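You operate a simulated robot arm through the tools that you are given. There is no shell and no other tool.

You run a simulated robot arm. Do the job below in one go: nothing can be reset, and whatever is moved stays where it is left.

Task
Start pump forty and bring both tube levels between their two lines.
Fine: feed tap to slurry; leave it running.

Only the result counts: the job must be done as asked and must still hold three seconds after the hand-in. Knocking over, shifting, dropping, spilling or breaking anything else fails it.

Robot
A 7-joint arm with a two-finger parallel gripper, fixed in place. Base frame: the origin is on the floor under the middle of its stand, x ahead of it, y to its left, z up. Units: mm, degrees, N and s.
It reaches about 1479 mm from its shoulder. Its first joint turns from -166.0 to 166.0 degrees. Payload 4.4 kg.
Tool frame: the origin (TCP) lies between the finger pads and is the grasp point; the fingertips stand 23 mm ahead of it; z points along the fingers, y is the line along which they close. The gripper opens to 94 mm. The fingers are 38 mm wide and 10 mm thick; the gripper's body (54 by 96 mm) begins 39 mm behind the TCP.
Orientation is told as [roll, pitch, yaw] about the base's x, y, z axes, in that order, counted from this pose: with the fingers straight down and closing along the base's y, the tool's x points along the base's -x, its y along +y and its z along -z.

Tools
- The arm moves only by the tool servo_tool. Its argument "commands" is text: rows parted by semicolons, each of 6 numbers parted by spaces: the shift along the tool's x, y, z in m, then the turn, a rotation vector about the tool's x, y, z in rad. In form: x y z wx wy wz; .... A call has 1 to 20 rows; each row is the pose to reach, as a shift and turn from the pose commanded when the call began, along the tool's axes at that moment. "grip" is the closure, from 0 (fully open) to 1 (shut), set as the call begins (left out, the last holds). Each row takes 0.2 s and may step no farther than 50 mm and 8.6 degrees from the row before; otherwise, or with a gripper value out of range, the whole call is refused. Where a pose cannot be reached the arm comes as near as it can. A force on the tool above 50 N (or 10 N above the force at the start of the call, whichever is more), or a blocked arm, ends the call early, and 0.2 s more pass. The fingers move at their own pace (about 72 mm/s each) and stop on an object; they squeeze with about 35 N. The grip force told is the motor's: it shows also when the fingers shut on nothing. Time passes only in rows, and 0.2 s behind the last, so rows that repeat a pose let the fingers close. It gives the time, the measured TCP pose, the force on the tool (base axes), the opening and the grip force at its end, in the units of the frame above (readings bear some noise), with the torque about the TCP (base axes, N m) and any sound that the robot's microphone picked up, and new pictures: "pictures" is both (left out), scene, wrist or none.
- Cameras (640 x 400 px; columns grow to the right, rows downward): "scene" is fixed at [220.1, -498.3, 1399.3]; the picture's right is [0.82, -0.57, 0.00], its down [-0.17, -0.25, -0.95] and it looks along [0.54, 0.78, -0.30] (base axes); focal length 282 px, centre (320, 200). "wrist" rides on the gripper at [86, 16, -74] in the tool frame; the picture's right is [-0.18, 0.98, 0.00], its down [-0.58, -0.11, -0.81] and it looks along [-0.79, -0.15, 0.59] (tool axes); focal length 243 px, centre (320, 200). There is no depth. A picture from a camera that has moved, and an enlarged one, comes with that camera's place and axes in the base frame and with its lens.
- zoom(camera, box): a new picture of the part [left, top, right, bottom] of that camera's present view, enlarged. The clock stands still meanwhile.
- finish_job(): hands the job in; it is judged then, once.

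Places have to be worked out from the pictures, the camera data and where the tool is seen. Open the gripper and draw the arm clear of the work before you hand the job in, unless the task says otherwise.

The tools are called after "Request:" as name(argument=value, ...) on one line, values as JSON. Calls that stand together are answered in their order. servo_tool: Moves the arm, as the interface text tells. Its arguments: {"type":"object","properties":{"commands":{"type":"string"},"grip":{"type":"number"},"pictures":{"type":"string","enum":["both","scene","wrist","none"]}},"required":["commands"]} The other tools are called the same way: zoom (camera, box) takes an enlarged picture of a part of a camera's view; finish_job () hands the job in.

At the start:

```text
clock: 0.0
position: [547.1, 493.9, 1543.5]
tool_rot: [0.0, 0.1, -0.1]
ft_force: [-0.4, -1.2, -0.3]
moment: [-0.02, 0.02, -0.01]
width: 94.0
grip_force: 0.1
```

scene: 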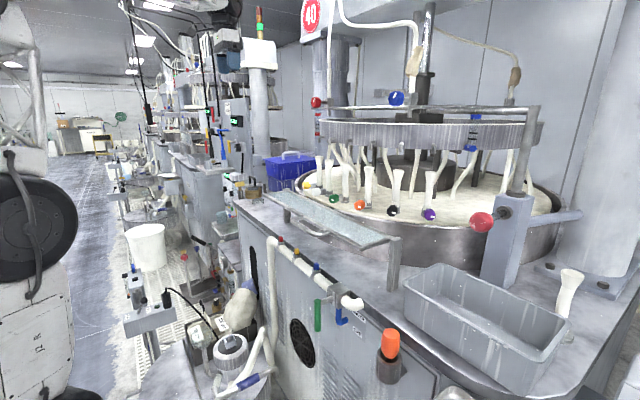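
wrist: 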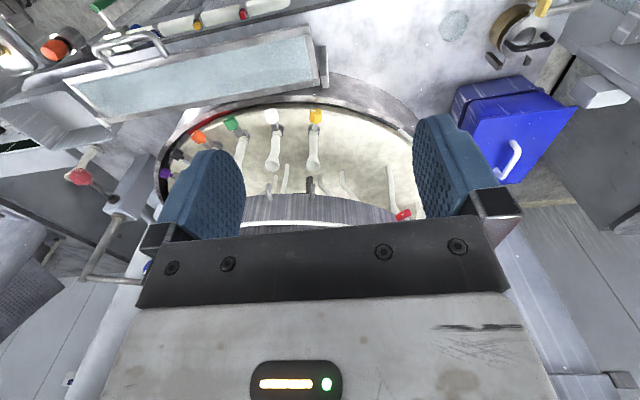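

I'll look closely at the scene first, before moving anything: the machine marked 40, its controls, and the tubes.

Request:
zoom(camera="scene", box=[220, 200, 420, 325])

Request:
zoom(camera="scene", box=[280, 0, 560, 175])

Request:
zoom(camera="scene", box=[290, 130, 530, 280])

Request:
zoom(camera="scene", box=[100, 200, 300, 400])

Request:
zoom(camera="scene", box=[240, 250, 440, 400])

Request:
zoom(camera="wrist", box=[0, 0, 320, 200])

Request:
zoom(camera="wrist", box=[320, 0, 640, 200])

```text
3.20 times, centred on (320, 262) of scene
camera zoom: at [220.1, -498.3, 1399.3], right [0.82, -0.57, 0.0], down [-0.17, -0.25, -0.95], along [0.54, 0.78, -0.3], focal length 904 px, centre (320, 0)
```

zoom: 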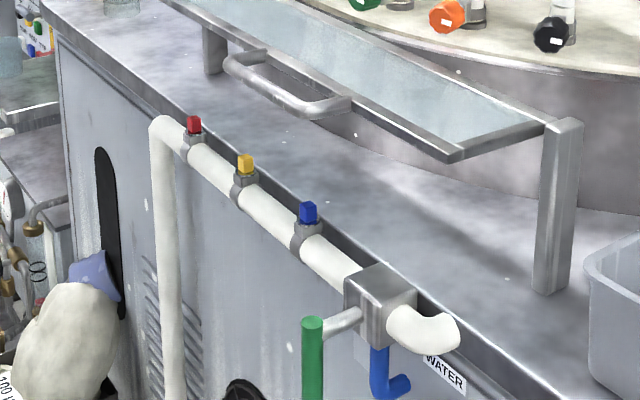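

```text
2.29 times, centred on (420, 88) of scene
camera zoom: at [220.1, -498.3, 1399.3], right [0.82, -0.57, 0.0], down [-0.17, -0.25, -0.95], along [0.54, 0.78, -0.3], focal length 645 px, centre (91, 457)
```

zoom: 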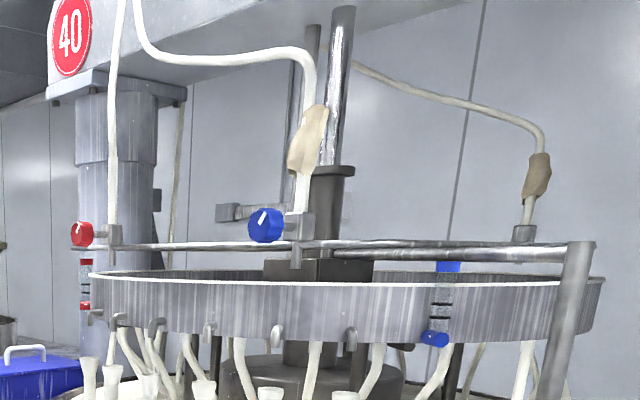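

```text
2.67 times, centred on (410, 205) of scene
camera zoom: at [220.1, -498.3, 1399.3], right [0.82, -0.57, 0.0], down [-0.17, -0.25, -0.95], along [0.54, 0.78, -0.3], focal length 753 px, centre (80, 187)
```

zoom: 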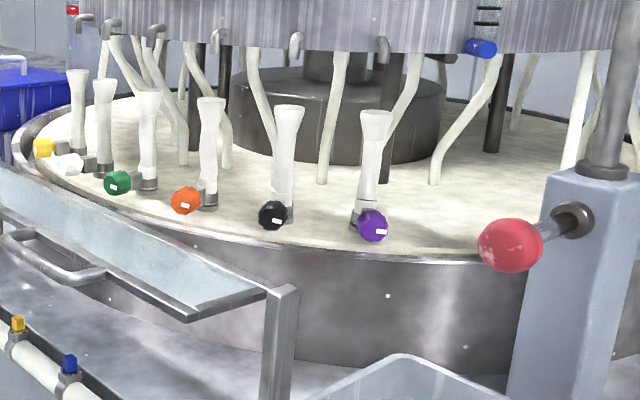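

```text
2.00 times, centred on (200, 300) of scene
camera zoom: at [220.1, -498.3, 1399.3], right [0.82, -0.57, 0.0], down [-0.17, -0.25, -0.95], along [0.54, 0.78, -0.3], focal length 565 px, centre (560, 0)
```

zoom: 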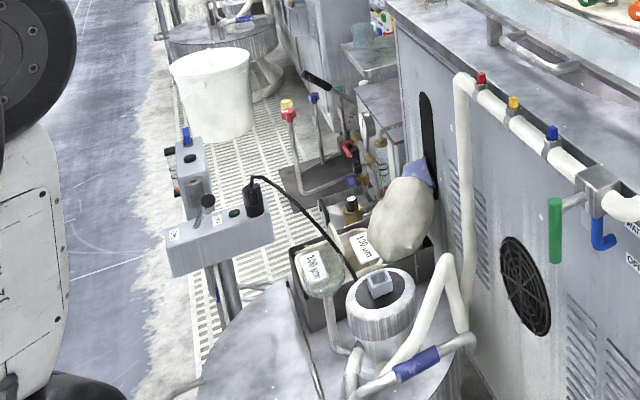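

```text
2.67 times, centred on (340, 325) of scene
camera zoom: at [220.1, -498.3, 1399.3], right [0.82, -0.57, 0.0], down [-0.17, -0.25, -0.95], along [0.54, 0.78, -0.3], focal length 753 px, centre (267, -133)
```

zoom: 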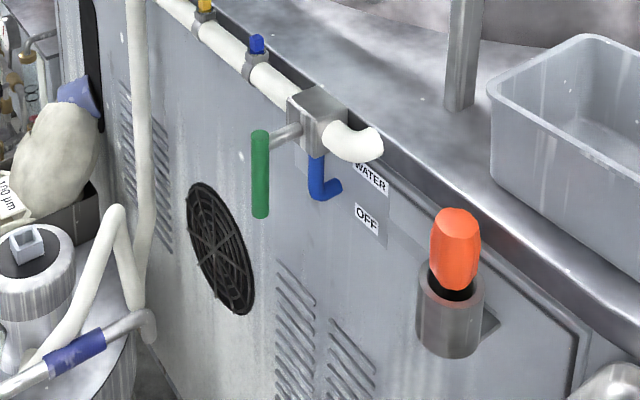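

```text
2.00 times, centred on (160, 100) of wrist
camera zoom: at [460.9, 509.7, 1618.3], right [0.18, 0.98, 0.0], down [0.58, -0.11, 0.81], along [0.79, -0.15, -0.59], focal length 485 px, centre (640, 400)
```

zoom: 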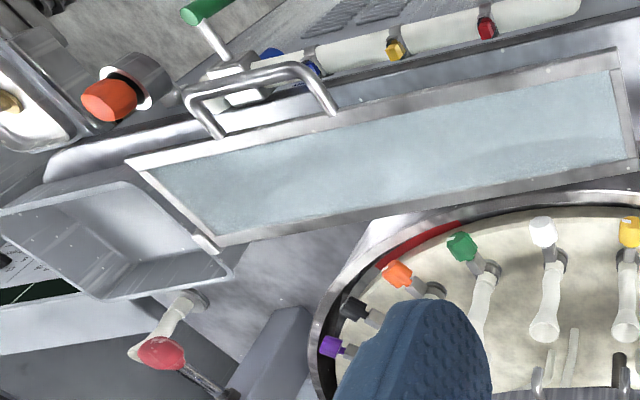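

```text
2.00 times, centred on (480, 100) of wrist
camera zoom: at [460.9, 509.7, 1618.3], right [0.18, 0.98, 0.0], down [0.58, -0.11, 0.81], along [0.79, -0.15, -0.59], focal length 485 px, centre (0, 400)
```

zoom: 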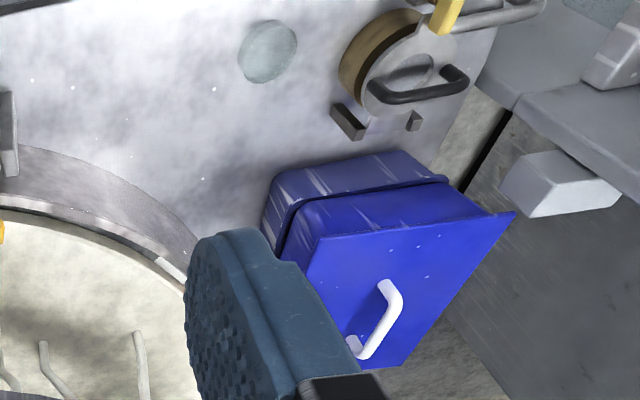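

The controls include a feed tap with WATER/OFF labels, a switch box on a post, and two sight tubes with red and blue knobs. I'll zoom further to read the labels and switches.

Request:
zoom(camera="scene", box=[110, 255, 190, 345])

Request:
zoom(camera="scene", box=[300, 280, 410, 350])

Request:
zoom(camera="scene", box=[300, 80, 340, 150])

Request:
zoom(camera="scene", box=[450, 100, 510, 160])

Request:
zoom(camera="scene", box=[370, 70, 430, 120])

Request:
zoom(camera="scene", box=[180, 0, 300, 130])

Request:
zoom(camera="scene", box=[100, 100, 300, 240])

Request:
zoom(camera="scene", box=[180, 300, 300, 400])

```text
4.44 times, centred on (150, 300) of scene
camera zoom: at [220.1, -498.3, 1399.3], right [0.82, -0.57, 0.0], down [-0.17, -0.25, -0.95], along [0.54, 0.78, -0.3], focal length 1255 px, centre (1076, -244)
```

zoom: 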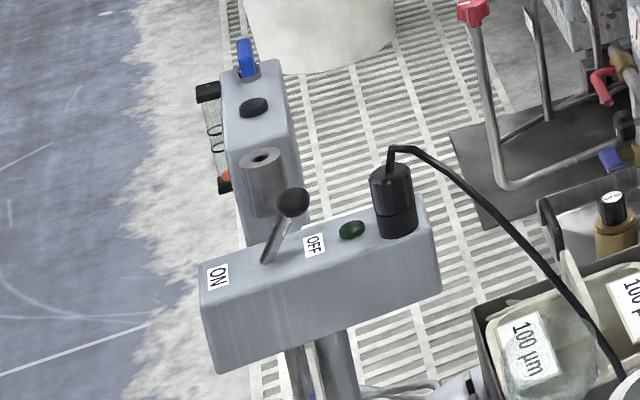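

```text
5.71 times, centred on (355, 315) of scene
camera zoom: at [220.1, -498.3, 1399.3], right [0.82, -0.57, 0.0], down [-0.17, -0.25, -0.95], along [0.54, 0.78, -0.3], focal length 1614 px, centre (120, -457)
```

zoom: 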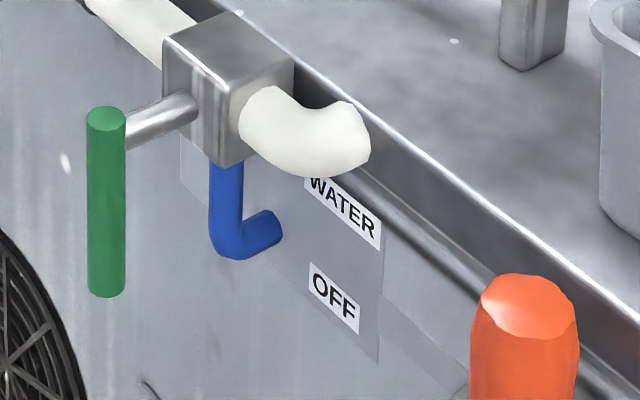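

```text
5.71 times, centred on (320, 115) of scene
camera zoom: at [220.1, -498.3, 1399.3], right [0.82, -0.57, 0.0], down [-0.17, -0.25, -0.95], along [0.54, 0.78, -0.3], focal length 1614 px, centre (320, 686)
```

zoom: 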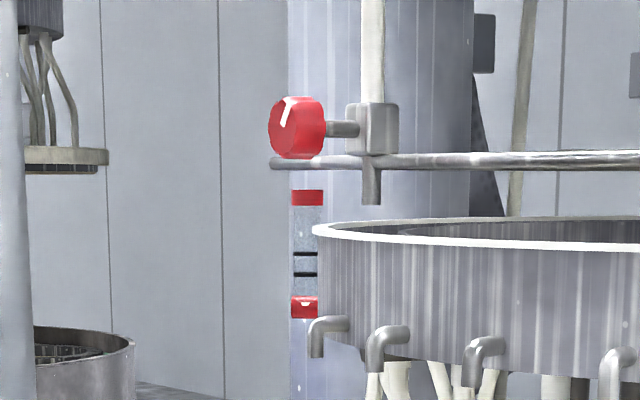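

```text
6.67 times, centred on (480, 130) of scene
camera zoom: at [220.1, -498.3, 1399.3], right [0.82, -0.57, 0.0], down [-0.17, -0.25, -0.95], along [0.54, 0.78, -0.3], focal length 1882 px, centre (-747, 667)
```

zoom: 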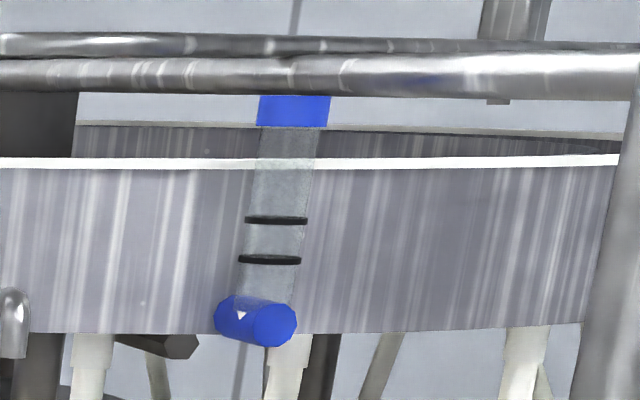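

```text
8.00 times, centred on (400, 95) of scene
camera zoom: at [220.1, -498.3, 1399.3], right [0.82, -0.57, 0.0], down [-0.17, -0.25, -0.95], along [0.54, 0.78, -0.3], focal length 2259 px, centre (-320, 1040)
```

zoom: 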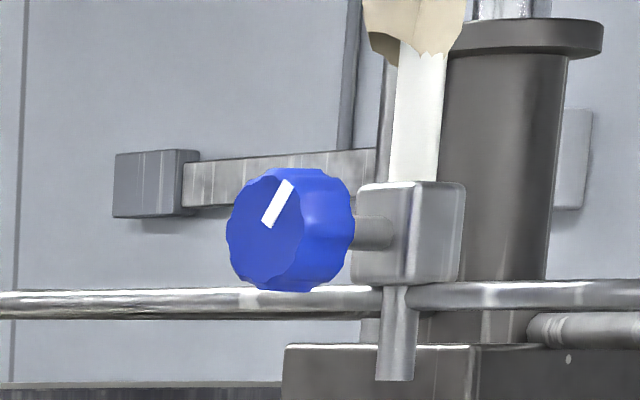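

```text
3.08 times, centred on (240, 65) of scene
camera zoom: at [220.1, -498.3, 1399.3], right [0.82, -0.57, 0.0], down [-0.17, -0.25, -0.95], along [0.54, 0.78, -0.3], focal length 869 px, centre (566, 615)
```

zoom: 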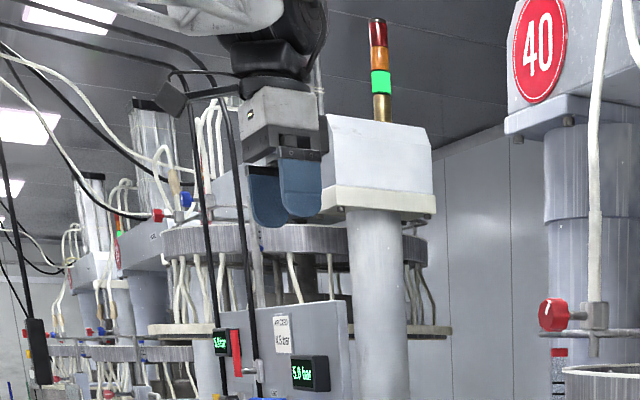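

```text
2.86 times, centred on (200, 170) of scene
camera zoom: at [220.1, -498.3, 1399.3], right [0.82, -0.57, 0.0], down [-0.17, -0.25, -0.95], along [0.54, 0.78, -0.3], focal length 807 px, centre (663, 286)
```

zoom: 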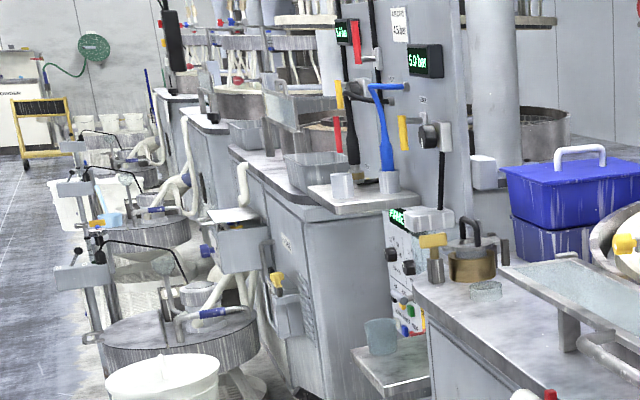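

```text
4.00 times, centred on (240, 350) of scene
camera zoom: at [220.1, -498.3, 1399.3], right [0.82, -0.57, 0.0], down [-0.17, -0.25, -0.95], along [0.54, 0.78, -0.3], focal length 1130 px, centre (640, -400)
```

zoom: 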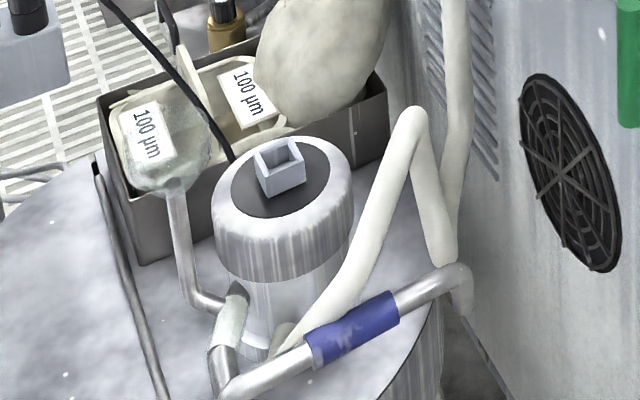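

The tap sits near (590, 0, 940) and the ON/OFF box near (187, 550, 750), by my rough triangulation. I'll bring the wrist camera toward the front panel to see the tap from the robot's side, moving slowly in free air.

Request:
servo_tool(commands="0.02 -0.03 0.03 0 0 0; 0.04 -0.06 0.06 0 0 0; 0.06 -0.09 0.09 0 0 0; 0.08 -0.12 0.12 0 0 0; 0.1 -0.15 0.15 0 0 0; 0.12 -0.18 0.18 0 0 0; 0.135 -0.21 0.21 0 0 0; 0.145 -0.24 0.24 0 0 0; 0.15 -0.27 0.27 0 0 0; 0.155 -0.3 0.3 0 0 0", pictures="both")

```text
clock: 2.2
position: [390.7, 191.0, 1242.7]
tool_rot: [0.0, 0.0, -0.2]
ft_force: [-0.2, -0.6, 0.4]
moment: [-0.04, -0.04, -0.01]
width: 94.0
grip_force: 0.1
camera wrist: at [303.7, 206.9, 1318.4], right [0.19, 0.98, 0.0], down [0.58, -0.11, 0.81], along [0.79, -0.15, -0.59], focal length 243 px, centre (320, 200)
```

scene: 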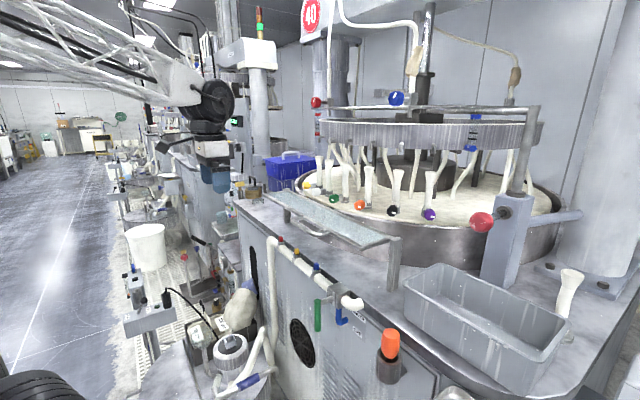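
wrist: 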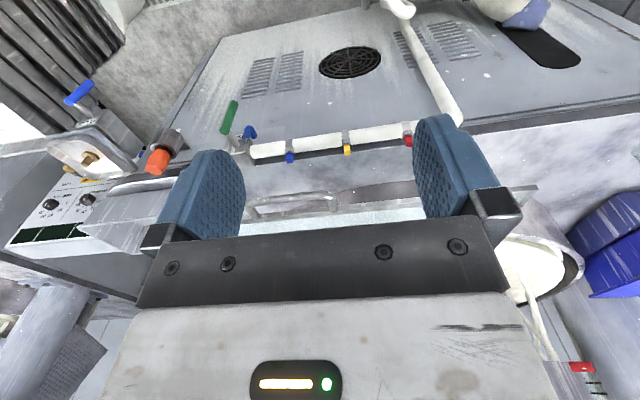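

The tap area now shows in the wrist view's upper part. I'll zoom there before going closer.

Request:
zoom(camera="wrist", box=[200, 80, 440, 220])

Request:
zoom(camera="wrist", box=[0, 60, 220, 260])

Request:
zoom(camera="wrist", box=[500, 320, 640, 400])

```text
2.67 times, centred on (320, 150) of wrist
camera zoom: at [303.7, 206.9, 1318.4], right [0.19, 0.98, 0.0], down [0.58, -0.11, 0.81], along [0.79, -0.15, -0.59], focal length 647 px, centre (320, 333)
```

zoom: 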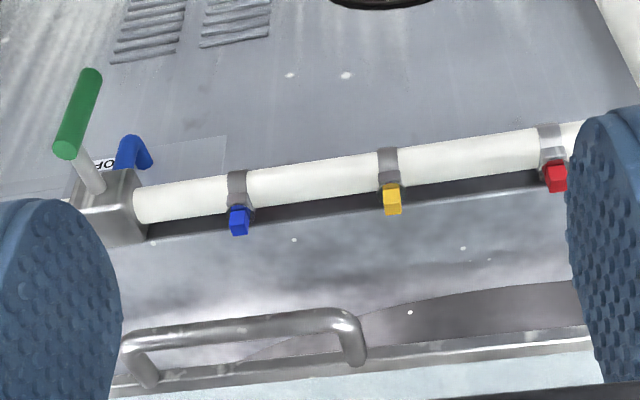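

```text
2.00 times, centred on (110, 160) of wrist
camera zoom: at [303.7, 206.9, 1318.4], right [0.19, 0.98, 0.0], down [0.58, -0.11, 0.81], along [0.79, -0.15, -0.59], focal length 485 px, centre (740, 280)
```

zoom: 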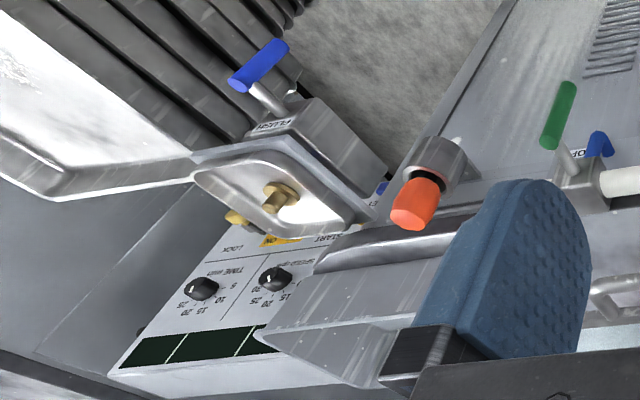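

```text
4.57 times, centred on (570, 360) of wrist
camera zoom: at [303.7, 206.9, 1318.4], right [0.19, 0.98, 0.0], down [0.58, -0.11, 0.81], along [0.79, -0.15, -0.59], focal length 1109 px, centre (-823, -531)
```

zoom: 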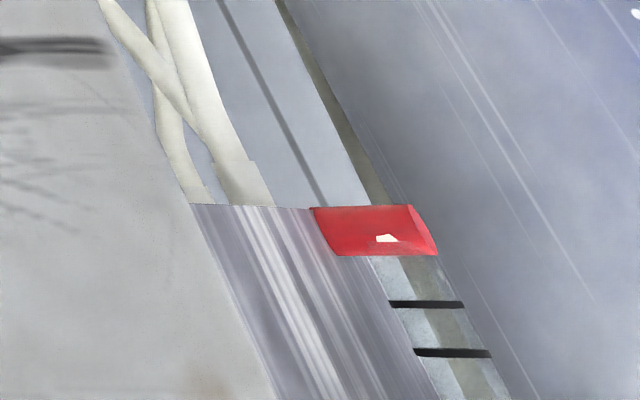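

The tap's plate is partly hidden from above, so I'll lower the tool and pitch it 30° forward. That lets the camera look at the tap face nearly head on.

Request:
servo_tool(commands="0.004 -0.023 0.032 0 -0.0655 0; 0.008 -0.047 0.063 0 -0.131 0; 0.011 -0.07 0.095 0 -0.196 0; 0.015 -0.093 0.126 0 -0.262 0; 0.019 -0.117 0.158 0 -0.327 0; 0.022 -0.14 0.19 0 -0.393 0; 0.026 -0.163 0.221 0 -0.458 0; 0.03 -0.187 0.253 0 -0.524 0", pictures="both")

```text
clock: 4.0
position: [359.9, 4.2, 989.0]
tool_rot: [0.0, -30.0, 0.1]
ft_force: [-0.5, 0.1, -0.2]
moment: [0.02, 0.01, -0.01]
width: 93.9
grip_force: 0.1
camera wrist: at [248.7, 20.2, 1010.5], right [0.16, 0.98, 0.09], down [0.1, -0.11, 0.99], along [0.98, -0.15, -0.11], focal length 243 px, centre (320, 200)
```

scene: 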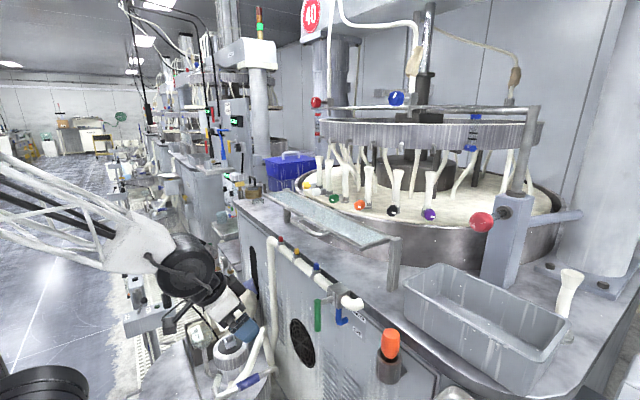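
wrist: 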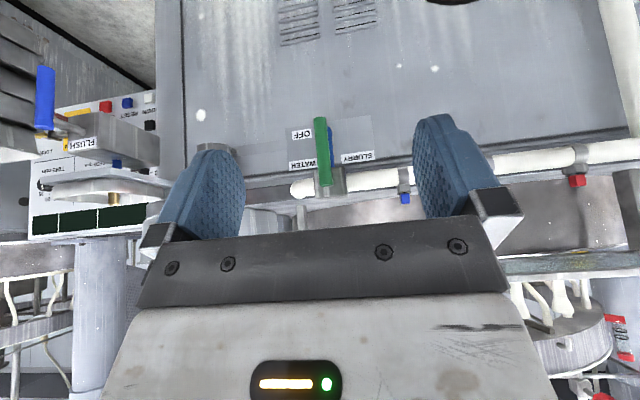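

Request:
zoom(camera="wrist", box=[270, 100, 400, 210])

Request:
zoom(camera="wrist", box=[20, 60, 180, 240])

Request:
zoom(camera="wrist", box=[500, 200, 640, 400])

```text
3.64 times, centred on (335, 155) of wrist
camera zoom: at [248.7, 20.2, 1010.5], right [0.16, 0.98, 0.09], down [0.1, -0.11, 0.99], along [0.98, -0.15, -0.11], focal length 882 px, centre (266, 364)
```

zoom: 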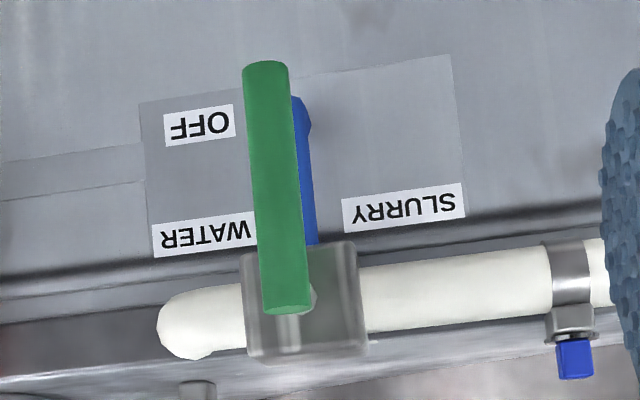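

```text
2.22 times, centred on (100, 150) of wrist
camera zoom: at [248.7, 20.2, 1010.5], right [0.16, 0.98, 0.09], down [0.1, -0.11, 0.99], along [0.98, -0.15, -0.11], focal length 539 px, centre (809, 311)
```

zoom: 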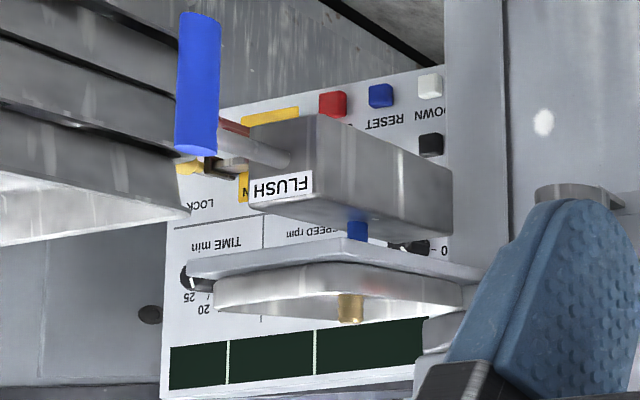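

```text
2.00 times, centred on (570, 300) of wrist
camera zoom: at [248.7, 20.2, 1010.5], right [0.16, 0.98, 0.09], down [0.1, -0.11, 0.99], along [0.98, -0.15, -0.11], focal length 485 px, centre (-180, 0)
```

zoom: 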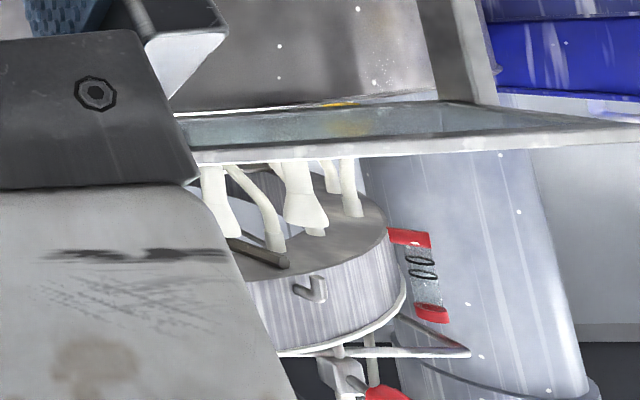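

From the front the labels read: WATER to the right (-y), OFF beside the downward position, SLURRY to the left (+y). The green handle hangs down at OFF, with its axis near (x 548, y -15, z 950) and about 82 mm long. Next I'll move up and left to inspect the pump's switch box before touching anything.

Request:
servo_tool(commands="-0.01 0.0245 -0.0247 0 0.0655 0; -0.02 0.049 -0.0494 0 0.131 0; -0.03 0.0735 -0.0741 0 0.196 0; -0.04 0.098 -0.0988 0 0.262 0; -0.05 0.1225 -0.1236 0 0.327 0; -0.06 0.147 -0.1483 0 0.393 0; -0.07 0.1715 -0.173 0 0.458 0; -0.0795 0.196 -0.1977 0 0.524 0", pictures="scene")

```text
clock: 5.8
position: [331.8, 205.3, 1201.7]
tool_rot: [0.0, 0.1, 0.0]
ft_force: [-0.3, 0.2, 0.1]
moment: [0.01, -0.02, 0.01]
width: 94.0
grip_force: 0.1
```

scene: 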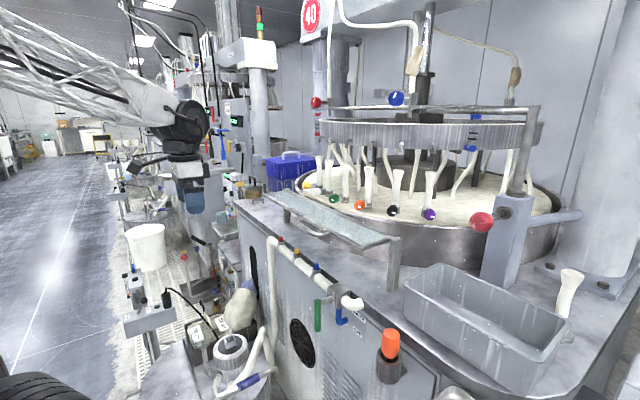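

The arm moved cleanly with no force. I'll yaw the tool 90° so the wrist camera looks toward +y and down, at the switch boxes.

Request:
servo_tool(commands="0.002 0.008 0.005 0 0 -0.14; 0.004 0.016 0.01 0 0 -0.28; 0.006 0.024 0.015 0 0 -0.42; 0.008 0.032 0.02 0 0 -0.56; 0.01 0.04 0.025 0 0 -0.7; 0.012 0.048 0.03 0 0 -0.84; 0.014 0.056 0.035 0 0 -0.98; 0.016 0.064 0.04 0 0 -1.12; 0.018 0.072 0.045 0 0 -1.26; 0.02 0.08 0.05 0 0 -1.4; 0.022 0.09 0.055 0 0 -1.54", pictures="both")

```text
clock: 8.2
position: [307.9, 292.8, 1146.0]
tool_rot: [0.0, -0.1, 88.4]
ft_force: [0.3, -0.2, 0.7]
moment: [0.0, 0.04, -0.03]
width: 93.9
grip_force: 0.1
camera wrist: at [290.0, 206.1, 1220.9], right [-0.98, 0.21, 0.0], down [0.13, 0.58, 0.81], along [0.17, 0.79, -0.59], focal length 243 px, centre (320, 200)
```

scene: 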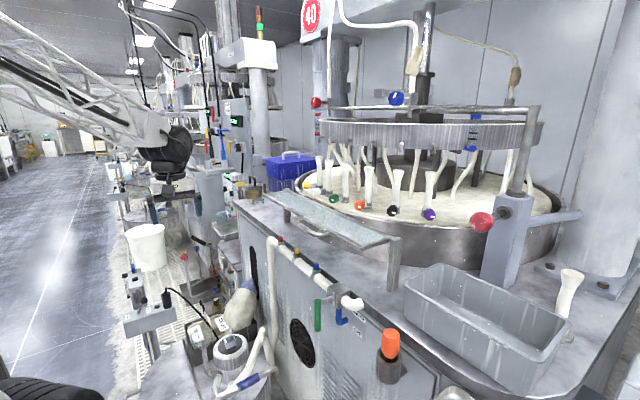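
wrist: 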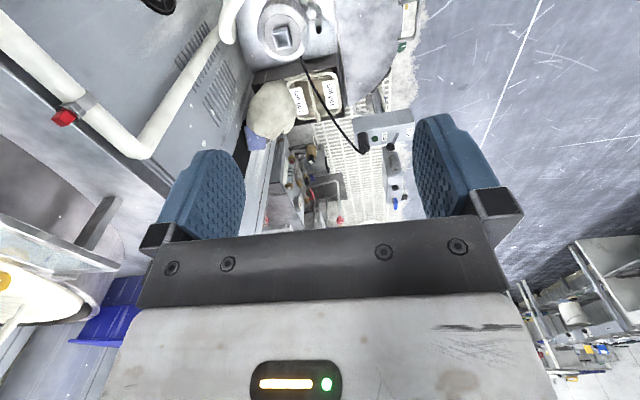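

Request:
zoom(camera="wrist", box=[230, 0, 440, 130])

Request:
zoom(camera="wrist", box=[330, 80, 430, 220])

Request:
zoom(camera="scene", box=[110, 260, 250, 380])

```text
3.05 times, centred on (335, 65) of wrist
camera zoom: at [290.0, 206.1, 1220.9], right [-0.98, 0.21, 0.0], down [0.13, 0.58, 0.81], along [0.17, 0.79, -0.59], focal length 739 px, centre (274, 611)
```

zoom: 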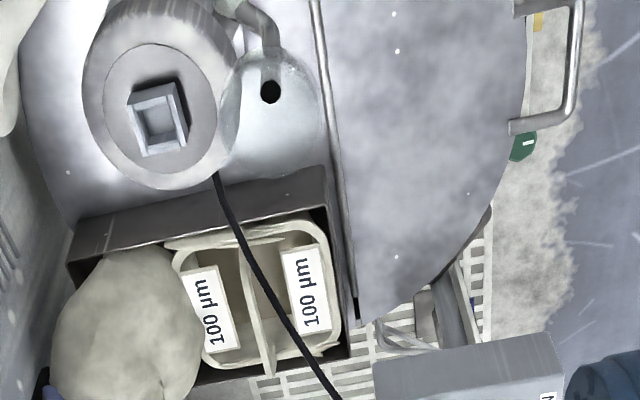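

```text
2.86 times, centred on (380, 150) of wrist
camera zoom: at [290.0, 206.1, 1220.9], right [-0.98, 0.21, 0.0], down [0.13, 0.58, 0.81], along [0.17, 0.79, -0.59], focal length 693 px, centre (149, 343)
```

zoom: 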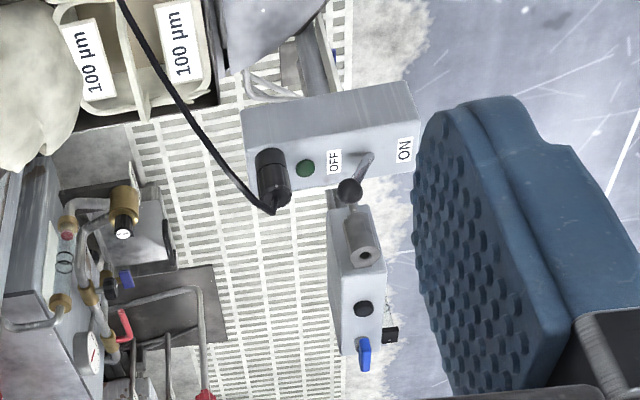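

```text
3.33 times, centred on (180, 320) of scene
camera zoom: at [220.1, -498.3, 1399.3], right [0.82, -0.57, 0.0], down [-0.17, -0.25, -0.95], along [0.54, 0.78, -0.3], focal length 941 px, centre (787, -200)
```

zoom: 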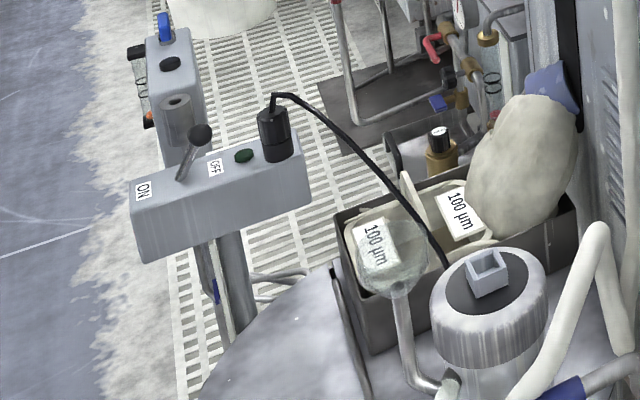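

The ON/OFF box has its lever tilted toward OFF (+x side), with the ball at about (187, 740, 650) and the pivot at about (160, 737, 602). I'll bring the camera closer to confirm which pump this box serves and to check clearances.

Request:
servo_tool(commands="-0.03 0.01 0.022 0 0 -0.003; -0.06 0.02 0.045 0 0 -0.006; -0.09 0.03 0.067 0 0 -0.009; -0.12 0.04 0.09 0 0 -0.012; -0.15 0.05 0.112 0 0 -0.015; -0.18 0.06 0.135 0 0 -0.018; -0.21 0.07 0.157 0 0 -0.021; -0.24 0.08 0.18 0 0 -0.024; -0.27 0.09 0.203 0 0 -0.028; -0.304 0.1015 0.226 0 0 -0.028", pictures="both")

```text
clock: 10.4
position: [219.4, 601.9, 918.3]
tool_rot: [0.1, 0.1, 89.8]
ft_force: [0.1, -0.2, -0.5]
moment: [-0.02, -0.03, 0.01]
width: 93.9
grip_force: 0.0
camera wrist: at [202.0, 515.2, 994.2], right [-0.98, 0.19, 0.0], down [0.11, 0.58, 0.81], along [0.15, 0.79, -0.59], focal length 243 px, centre (320, 200)
```

scene: 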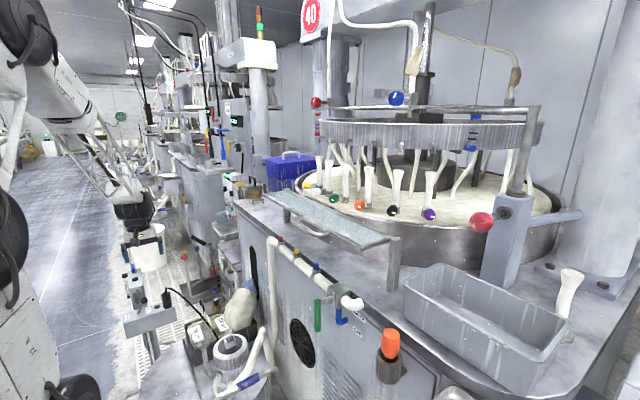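
wrist: 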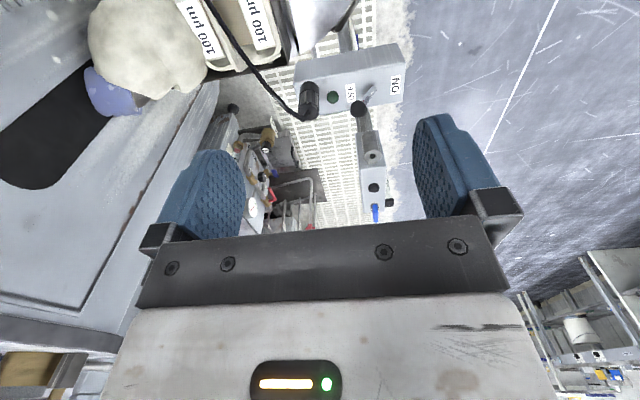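

Request:
zoom(camera="wrist", box=[280, 30, 420, 230])

Request:
zoom(camera="wrist", box=[290, 30, 410, 130])

Request:
zoom(camera="wrist", box=[180, 0, 360, 100])

Request:
zoom(camera="wrist", box=[200, 90, 340, 240])

```text
2.00 times, centred on (350, 130) of wrist
camera zoom: at [202.0, 515.2, 994.2], right [-0.98, 0.19, 0.0], down [0.11, 0.58, 0.81], along [0.15, 0.79, -0.59], focal length 485 px, centre (260, 340)
```

zoom: 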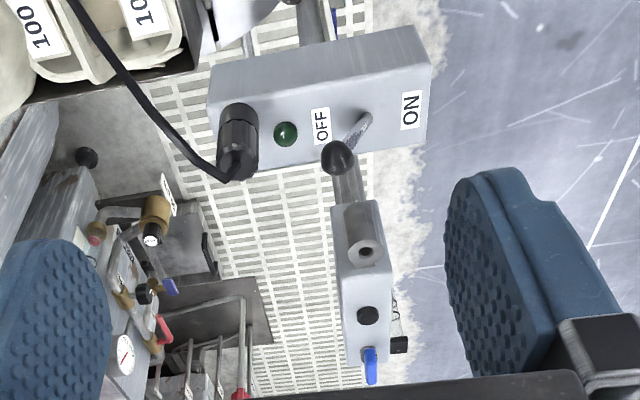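

```text
4.00 times, centred on (350, 80) of wrist
camera zoom: at [202.0, 515.2, 994.2], right [-0.98, 0.19, 0.0], down [0.11, 0.58, 0.81], along [0.15, 0.79, -0.59], focal length 970 px, centre (200, 680)
```

zoom: 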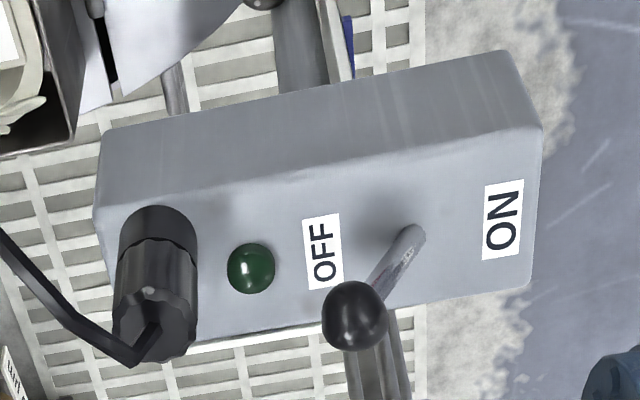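

```text
3.56 times, centred on (270, 50) of wrist
camera zoom: at [202.0, 515.2, 994.2], right [-0.98, 0.19, 0.0], down [0.11, 0.58, 0.81], along [0.15, 0.79, -0.59], focal length 863 px, centre (498, 733)
```

zoom: 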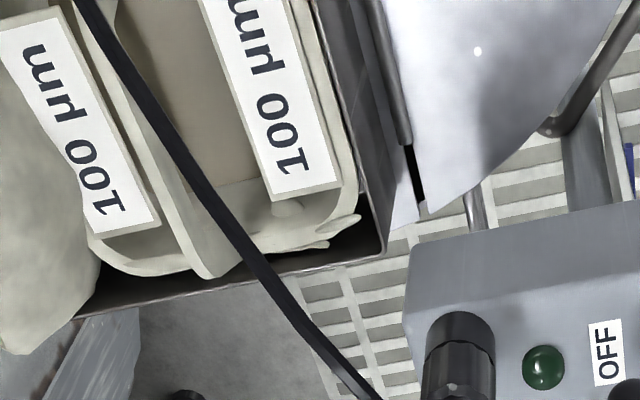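

```text
2.67 times, centred on (270, 165) of wrist
camera zoom: at [202.0, 515.2, 994.2], right [-0.98, 0.19, 0.0], down [0.11, 0.58, 0.81], along [0.15, 0.79, -0.59], focal length 647 px, centre (453, 293)
```

zoom: 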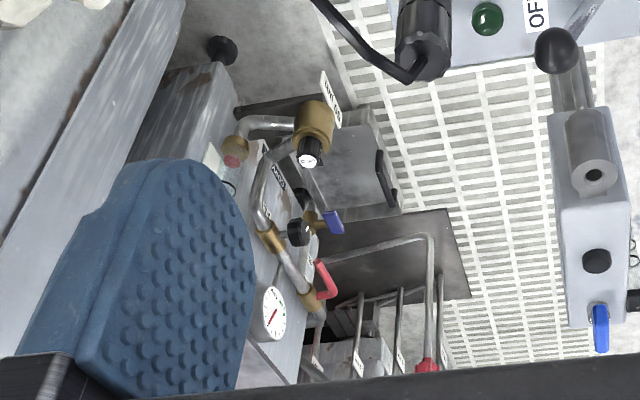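

The lamp is dark and the lever leans to OFF; I refine the ball to (185, 756, 637) with a 13 mm radius, and the plug's near edge to x≈246. I'll close the fingers and move to a point above the gap on the +x side of the ball.

Request:
servo_tool(commands="-0.026 0.0005 0.02 0 0 0; -0.052 0.001 0.045 0 0 0; -0.08 0.0015 0.07 0 0 0; -0.108 0.0015 0.1 0 0 0; -0.134 0.0015 0.13 0 0 0; -0.156 0.0015 0.16 0 0 0", grip=1, pictures="both")

```text
clock: 11.8
position: [219.9, 755.8, 759.2]
tool_rot: [0.0, -0.1, 89.9]
ft_force: [0.1, 0.0, 0.2]
moment: [-0.02, 0.0, 0.02]
width: 0.0
grip_force: 34.9
camera wrist: at [202.5, 669.1, 834.2], right [-0.98, 0.19, 0.0], down [0.11, 0.58, 0.81], along [0.15, 0.79, -0.59], focal length 243 px, centre (320, 200)
```

scene: 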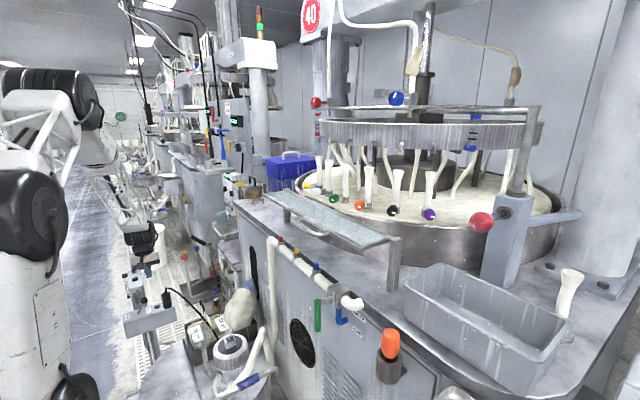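
wrist: 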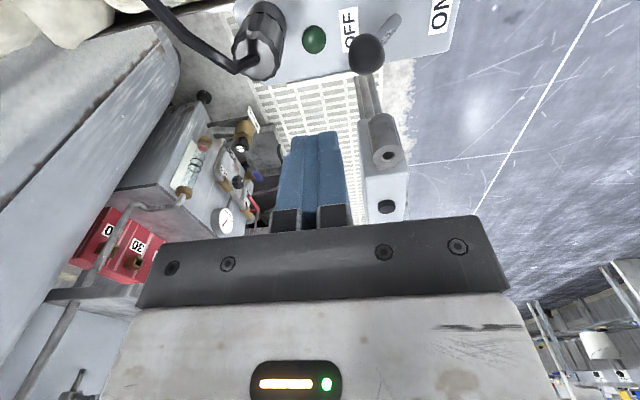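

Red units with number labels have come into view at lower left; I need to read those before switching anything.

Request:
zoom(camera="wrist", box=[50, 80, 290, 310])

Request:
zoom(camera="wrist", box=[60, 190, 180, 300])

Request:
zoom(camera="wrist", box=[220, 0, 480, 120])

Request:
zoom(camera="scene", box=[90, 220, 210, 340])

```text
1.74 times, centred on (170, 195) of wrist
camera zoom: at [202.5, 669.1, 834.2], right [-0.98, 0.19, 0.0], down [0.11, 0.58, 0.81], along [0.15, 0.79, -0.59], focal length 422 px, centre (581, 209)
```

zoom: 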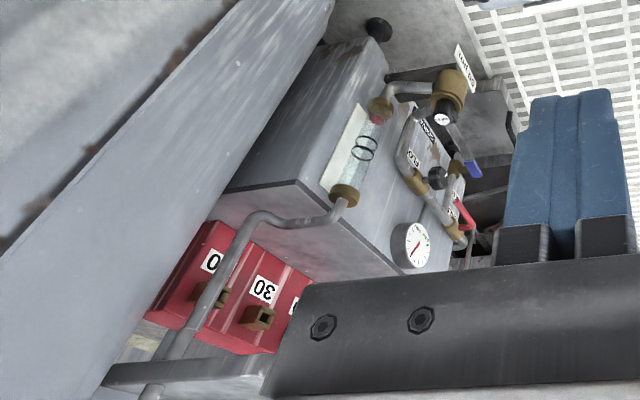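

```text
3.64 times, centred on (120, 245) of wrist
camera zoom: at [202.5, 669.1, 834.2], right [-0.98, 0.19, 0.0], down [0.11, 0.58, 0.81], along [0.15, 0.79, -0.59], focal length 882 px, centre (1047, 36)
```

zoom: 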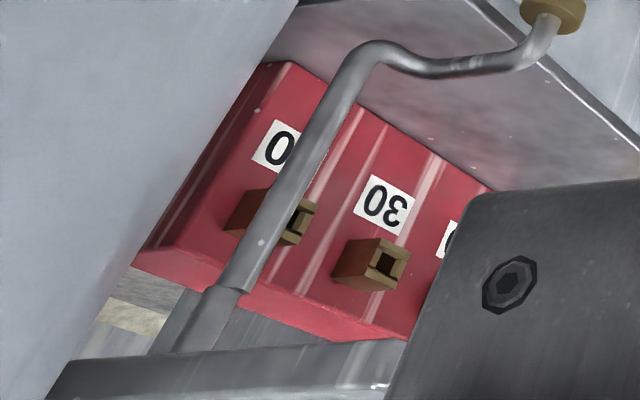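

```text
2.46 times, centred on (350, 60) of wrist
camera zoom: at [202.5, 669.1, 834.2], right [-0.98, 0.19, 0.0], down [0.11, 0.58, 0.81], along [0.15, 0.79, -0.59], focal length 597 px, centre (246, 545)
```

zoom: 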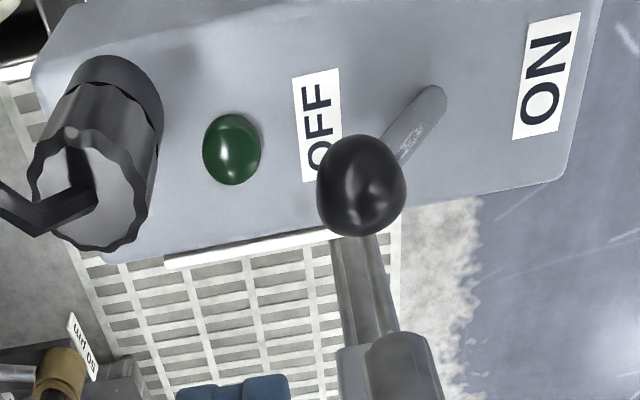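

```text
3.33 times, centred on (150, 280) of scene
camera zoom: at [220.1, -498.3, 1399.3], right [0.82, -0.57, 0.0], down [-0.17, -0.25, -0.95], along [0.54, 0.78, -0.3], focal length 941 px, centre (887, -67)
```

zoom: 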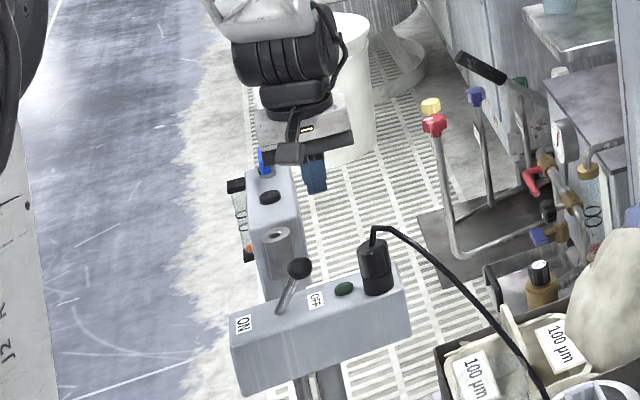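

A red block with numbered brass sockets (30 and others) sits beyond the machine's corner. I want to know what it is before flipping the switch, so I'll rise and yaw to 45° for a better view.

Request:
servo_tool(commands="-0.005 0 -0.035 0 0 0; -0.01 0 -0.07 0 0 0.07; -0.015 0 -0.1 0 0 0.2; -0.02 0 -0.125 0 0 0.34; -0.025 0 -0.15 0 0 0.48; -0.03 0 -0.17 0 0 0.62; -0.035 0 -0.19 0 0 0.76", pictures="wrist")

```text
clock: 13.4
position: [216.7, 791.9, 949.3]
tool_rot: [0.0, 0.0, 46.1]
ft_force: [-1.1, -1.1, -0.5]
moment: [0.0, -0.02, -0.03]
width: 0.0
grip_force: 34.7
camera wrist: at [145.4, 740.0, 1025.5], right [-0.58, 0.81, 0.0], down [0.48, 0.34, 0.81], along [0.66, 0.47, -0.59], focal length 243 px, centre (320, 200)
```

wrist: 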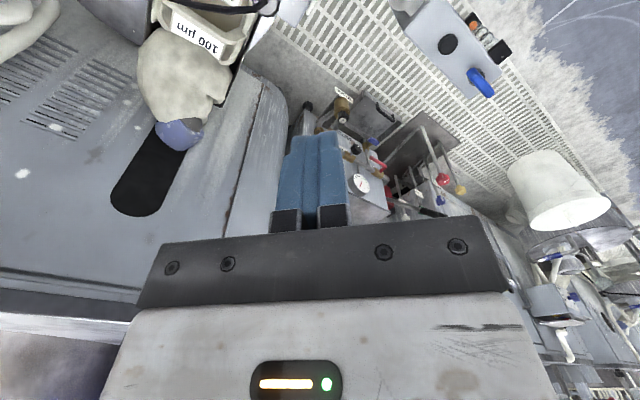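

Request:
zoom(camera="wrist", box=[270, 80, 480, 230])

Request:
zoom(camera="wrist", box=[390, 0, 640, 120])

```text
2.67 times, centred on (375, 155) of wrist
camera zoom: at [145.4, 740.0, 1025.5], right [-0.58, 0.81, 0.0], down [0.48, 0.34, 0.81], along [0.66, 0.47, -0.59], focal length 647 px, centre (173, 320)
```

zoom: 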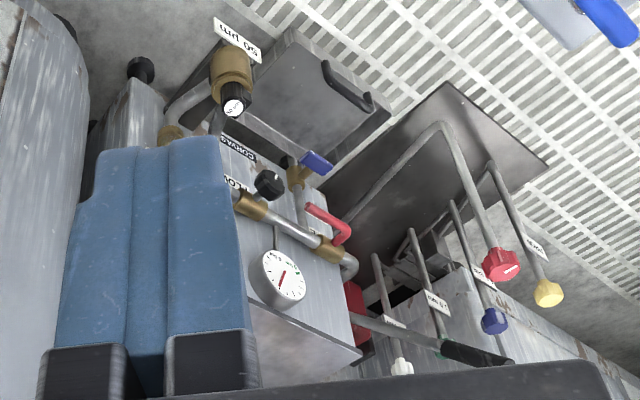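

```text
2.56 times, centred on (515, 60) of wrist
camera zoom: at [145.4, 740.0, 1025.5], right [-0.58, 0.81, 0.0], down [0.48, 0.34, 0.81], along [0.66, 0.47, -0.59], focal length 621 px, centre (-179, 558)
```

zoom: 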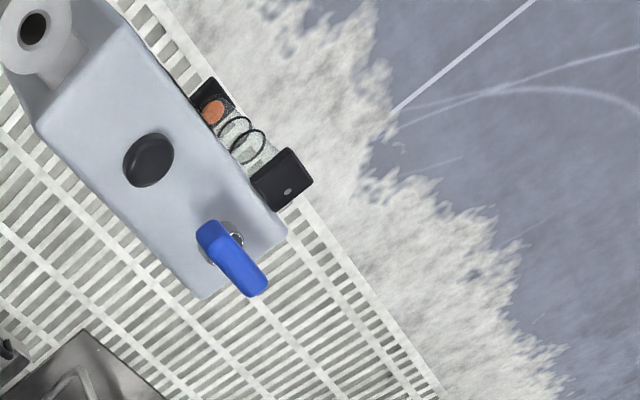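

The fingers hide the red block from here. A 22° turn should move it to the visible left part of the picture.

Request:
servo_tool(commands="0 0 0 0 0 -0.13; 0 0 0 0 0 -0.26; 0 0 0 0 0 -0.39", pictures="wrist")

```text
clock: 14.2
position: [217.1, 791.8, 950.0]
tool_rot: [0.1, 0.0, 68.7]
ft_force: [0.3, -0.4, 0.3]
moment: [0.0, -0.01, -0.02]
width: 0.0
grip_force: 34.7
camera wrist: at [170.8, 716.6, 1025.2], right [-0.85, 0.53, 0.0], down [0.31, 0.5, 0.81], along [0.43, 0.68, -0.59], focal length 243 px, centre (320, 200)
```

wrist: 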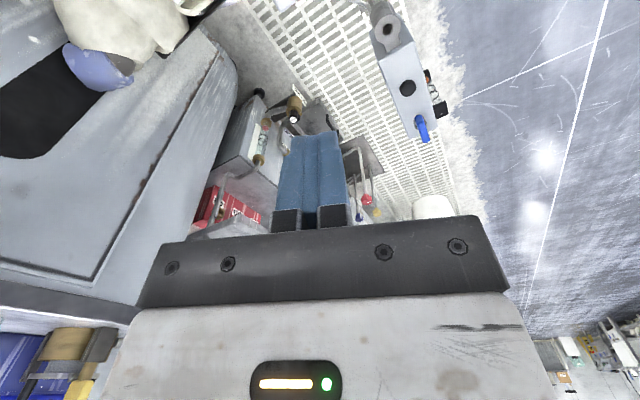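

Request:
zoom(camera="wrist", box=[180, 80, 290, 240])

Request:
zoom(camera="wrist", box=[190, 170, 280, 240])

```text
2.50 times, centred on (235, 160) of wrist
camera zoom: at [170.8, 716.6, 1025.2], right [-0.85, 0.53, 0.0], down [0.31, 0.5, 0.81], along [0.43, 0.68, -0.59], focal length 606 px, centre (532, 300)
```

zoom: 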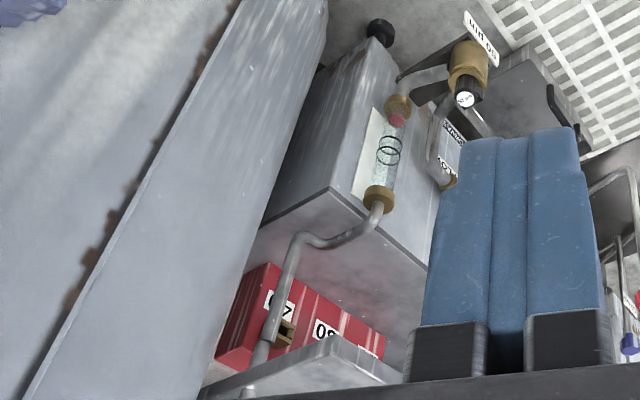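

```text
5.71 times, centred on (235, 205) of wrist
camera zoom: at [170.8, 716.6, 1025.2], right [-0.85, 0.53, 0.0], down [0.31, 0.5, 0.81], along [0.43, 0.68, -0.59], focal length 1386 px, centre (806, 171)
```

zoom: 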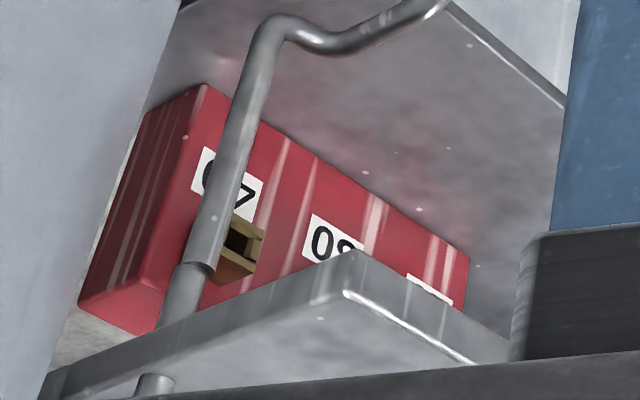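

The block is a rack marked 40/30/20 beside another manifold, not a pump switch. The cable from the ON/OFF box runs to the pump feeding machine 40's pipe, so this is the right switch. I'll return to yaw 90° and come down above the gap beside the lever ball.

Request:
servo_tool(commands="0.006 -0.002 0.042 0 0 -0.075; 0.012 -0.004 0.084 0 0 -0.15; 0.018 -0.006 0.126 0 0 -0.225; 0.024 -0.008 0.168 0 0 -0.3; 0.03 -0.01 0.21 0 0 -0.3726; 0.034 -0.0106 0.25 0 0 -0.3726; 0.034 -0.0106 0.25 0 0 -0.3726", pictures="both")

```text
clock: 15.8
position: [215.1, 757.1, 699.9]
tool_rot: [0.1, 0.1, 89.9]
ft_force: [0.4, 1.0, 0.0]
moment: [0.04, -0.02, -0.02]
width: 0.0
grip_force: 35.0
camera wrist: at [199.1, 670.0, 775.7], right [-0.98, 0.18, 0.0], down [0.11, 0.58, 0.81], along [0.15, 0.79, -0.59], focal length 243 px, centre (320, 200)
```

scene: 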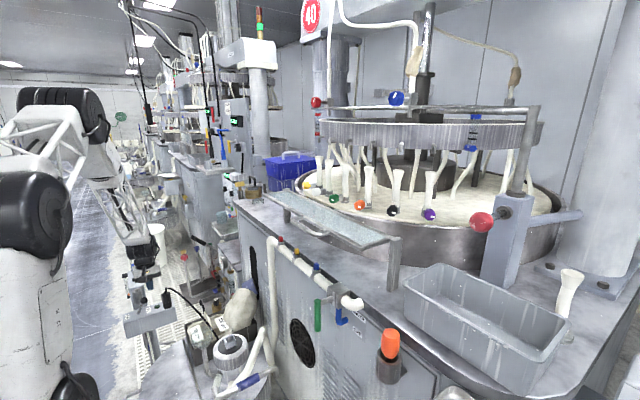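
wrist: 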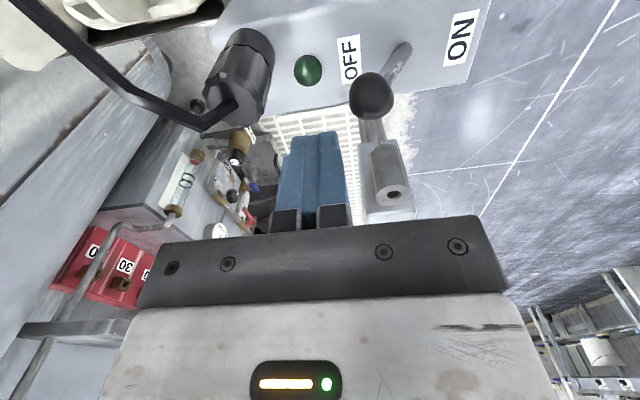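

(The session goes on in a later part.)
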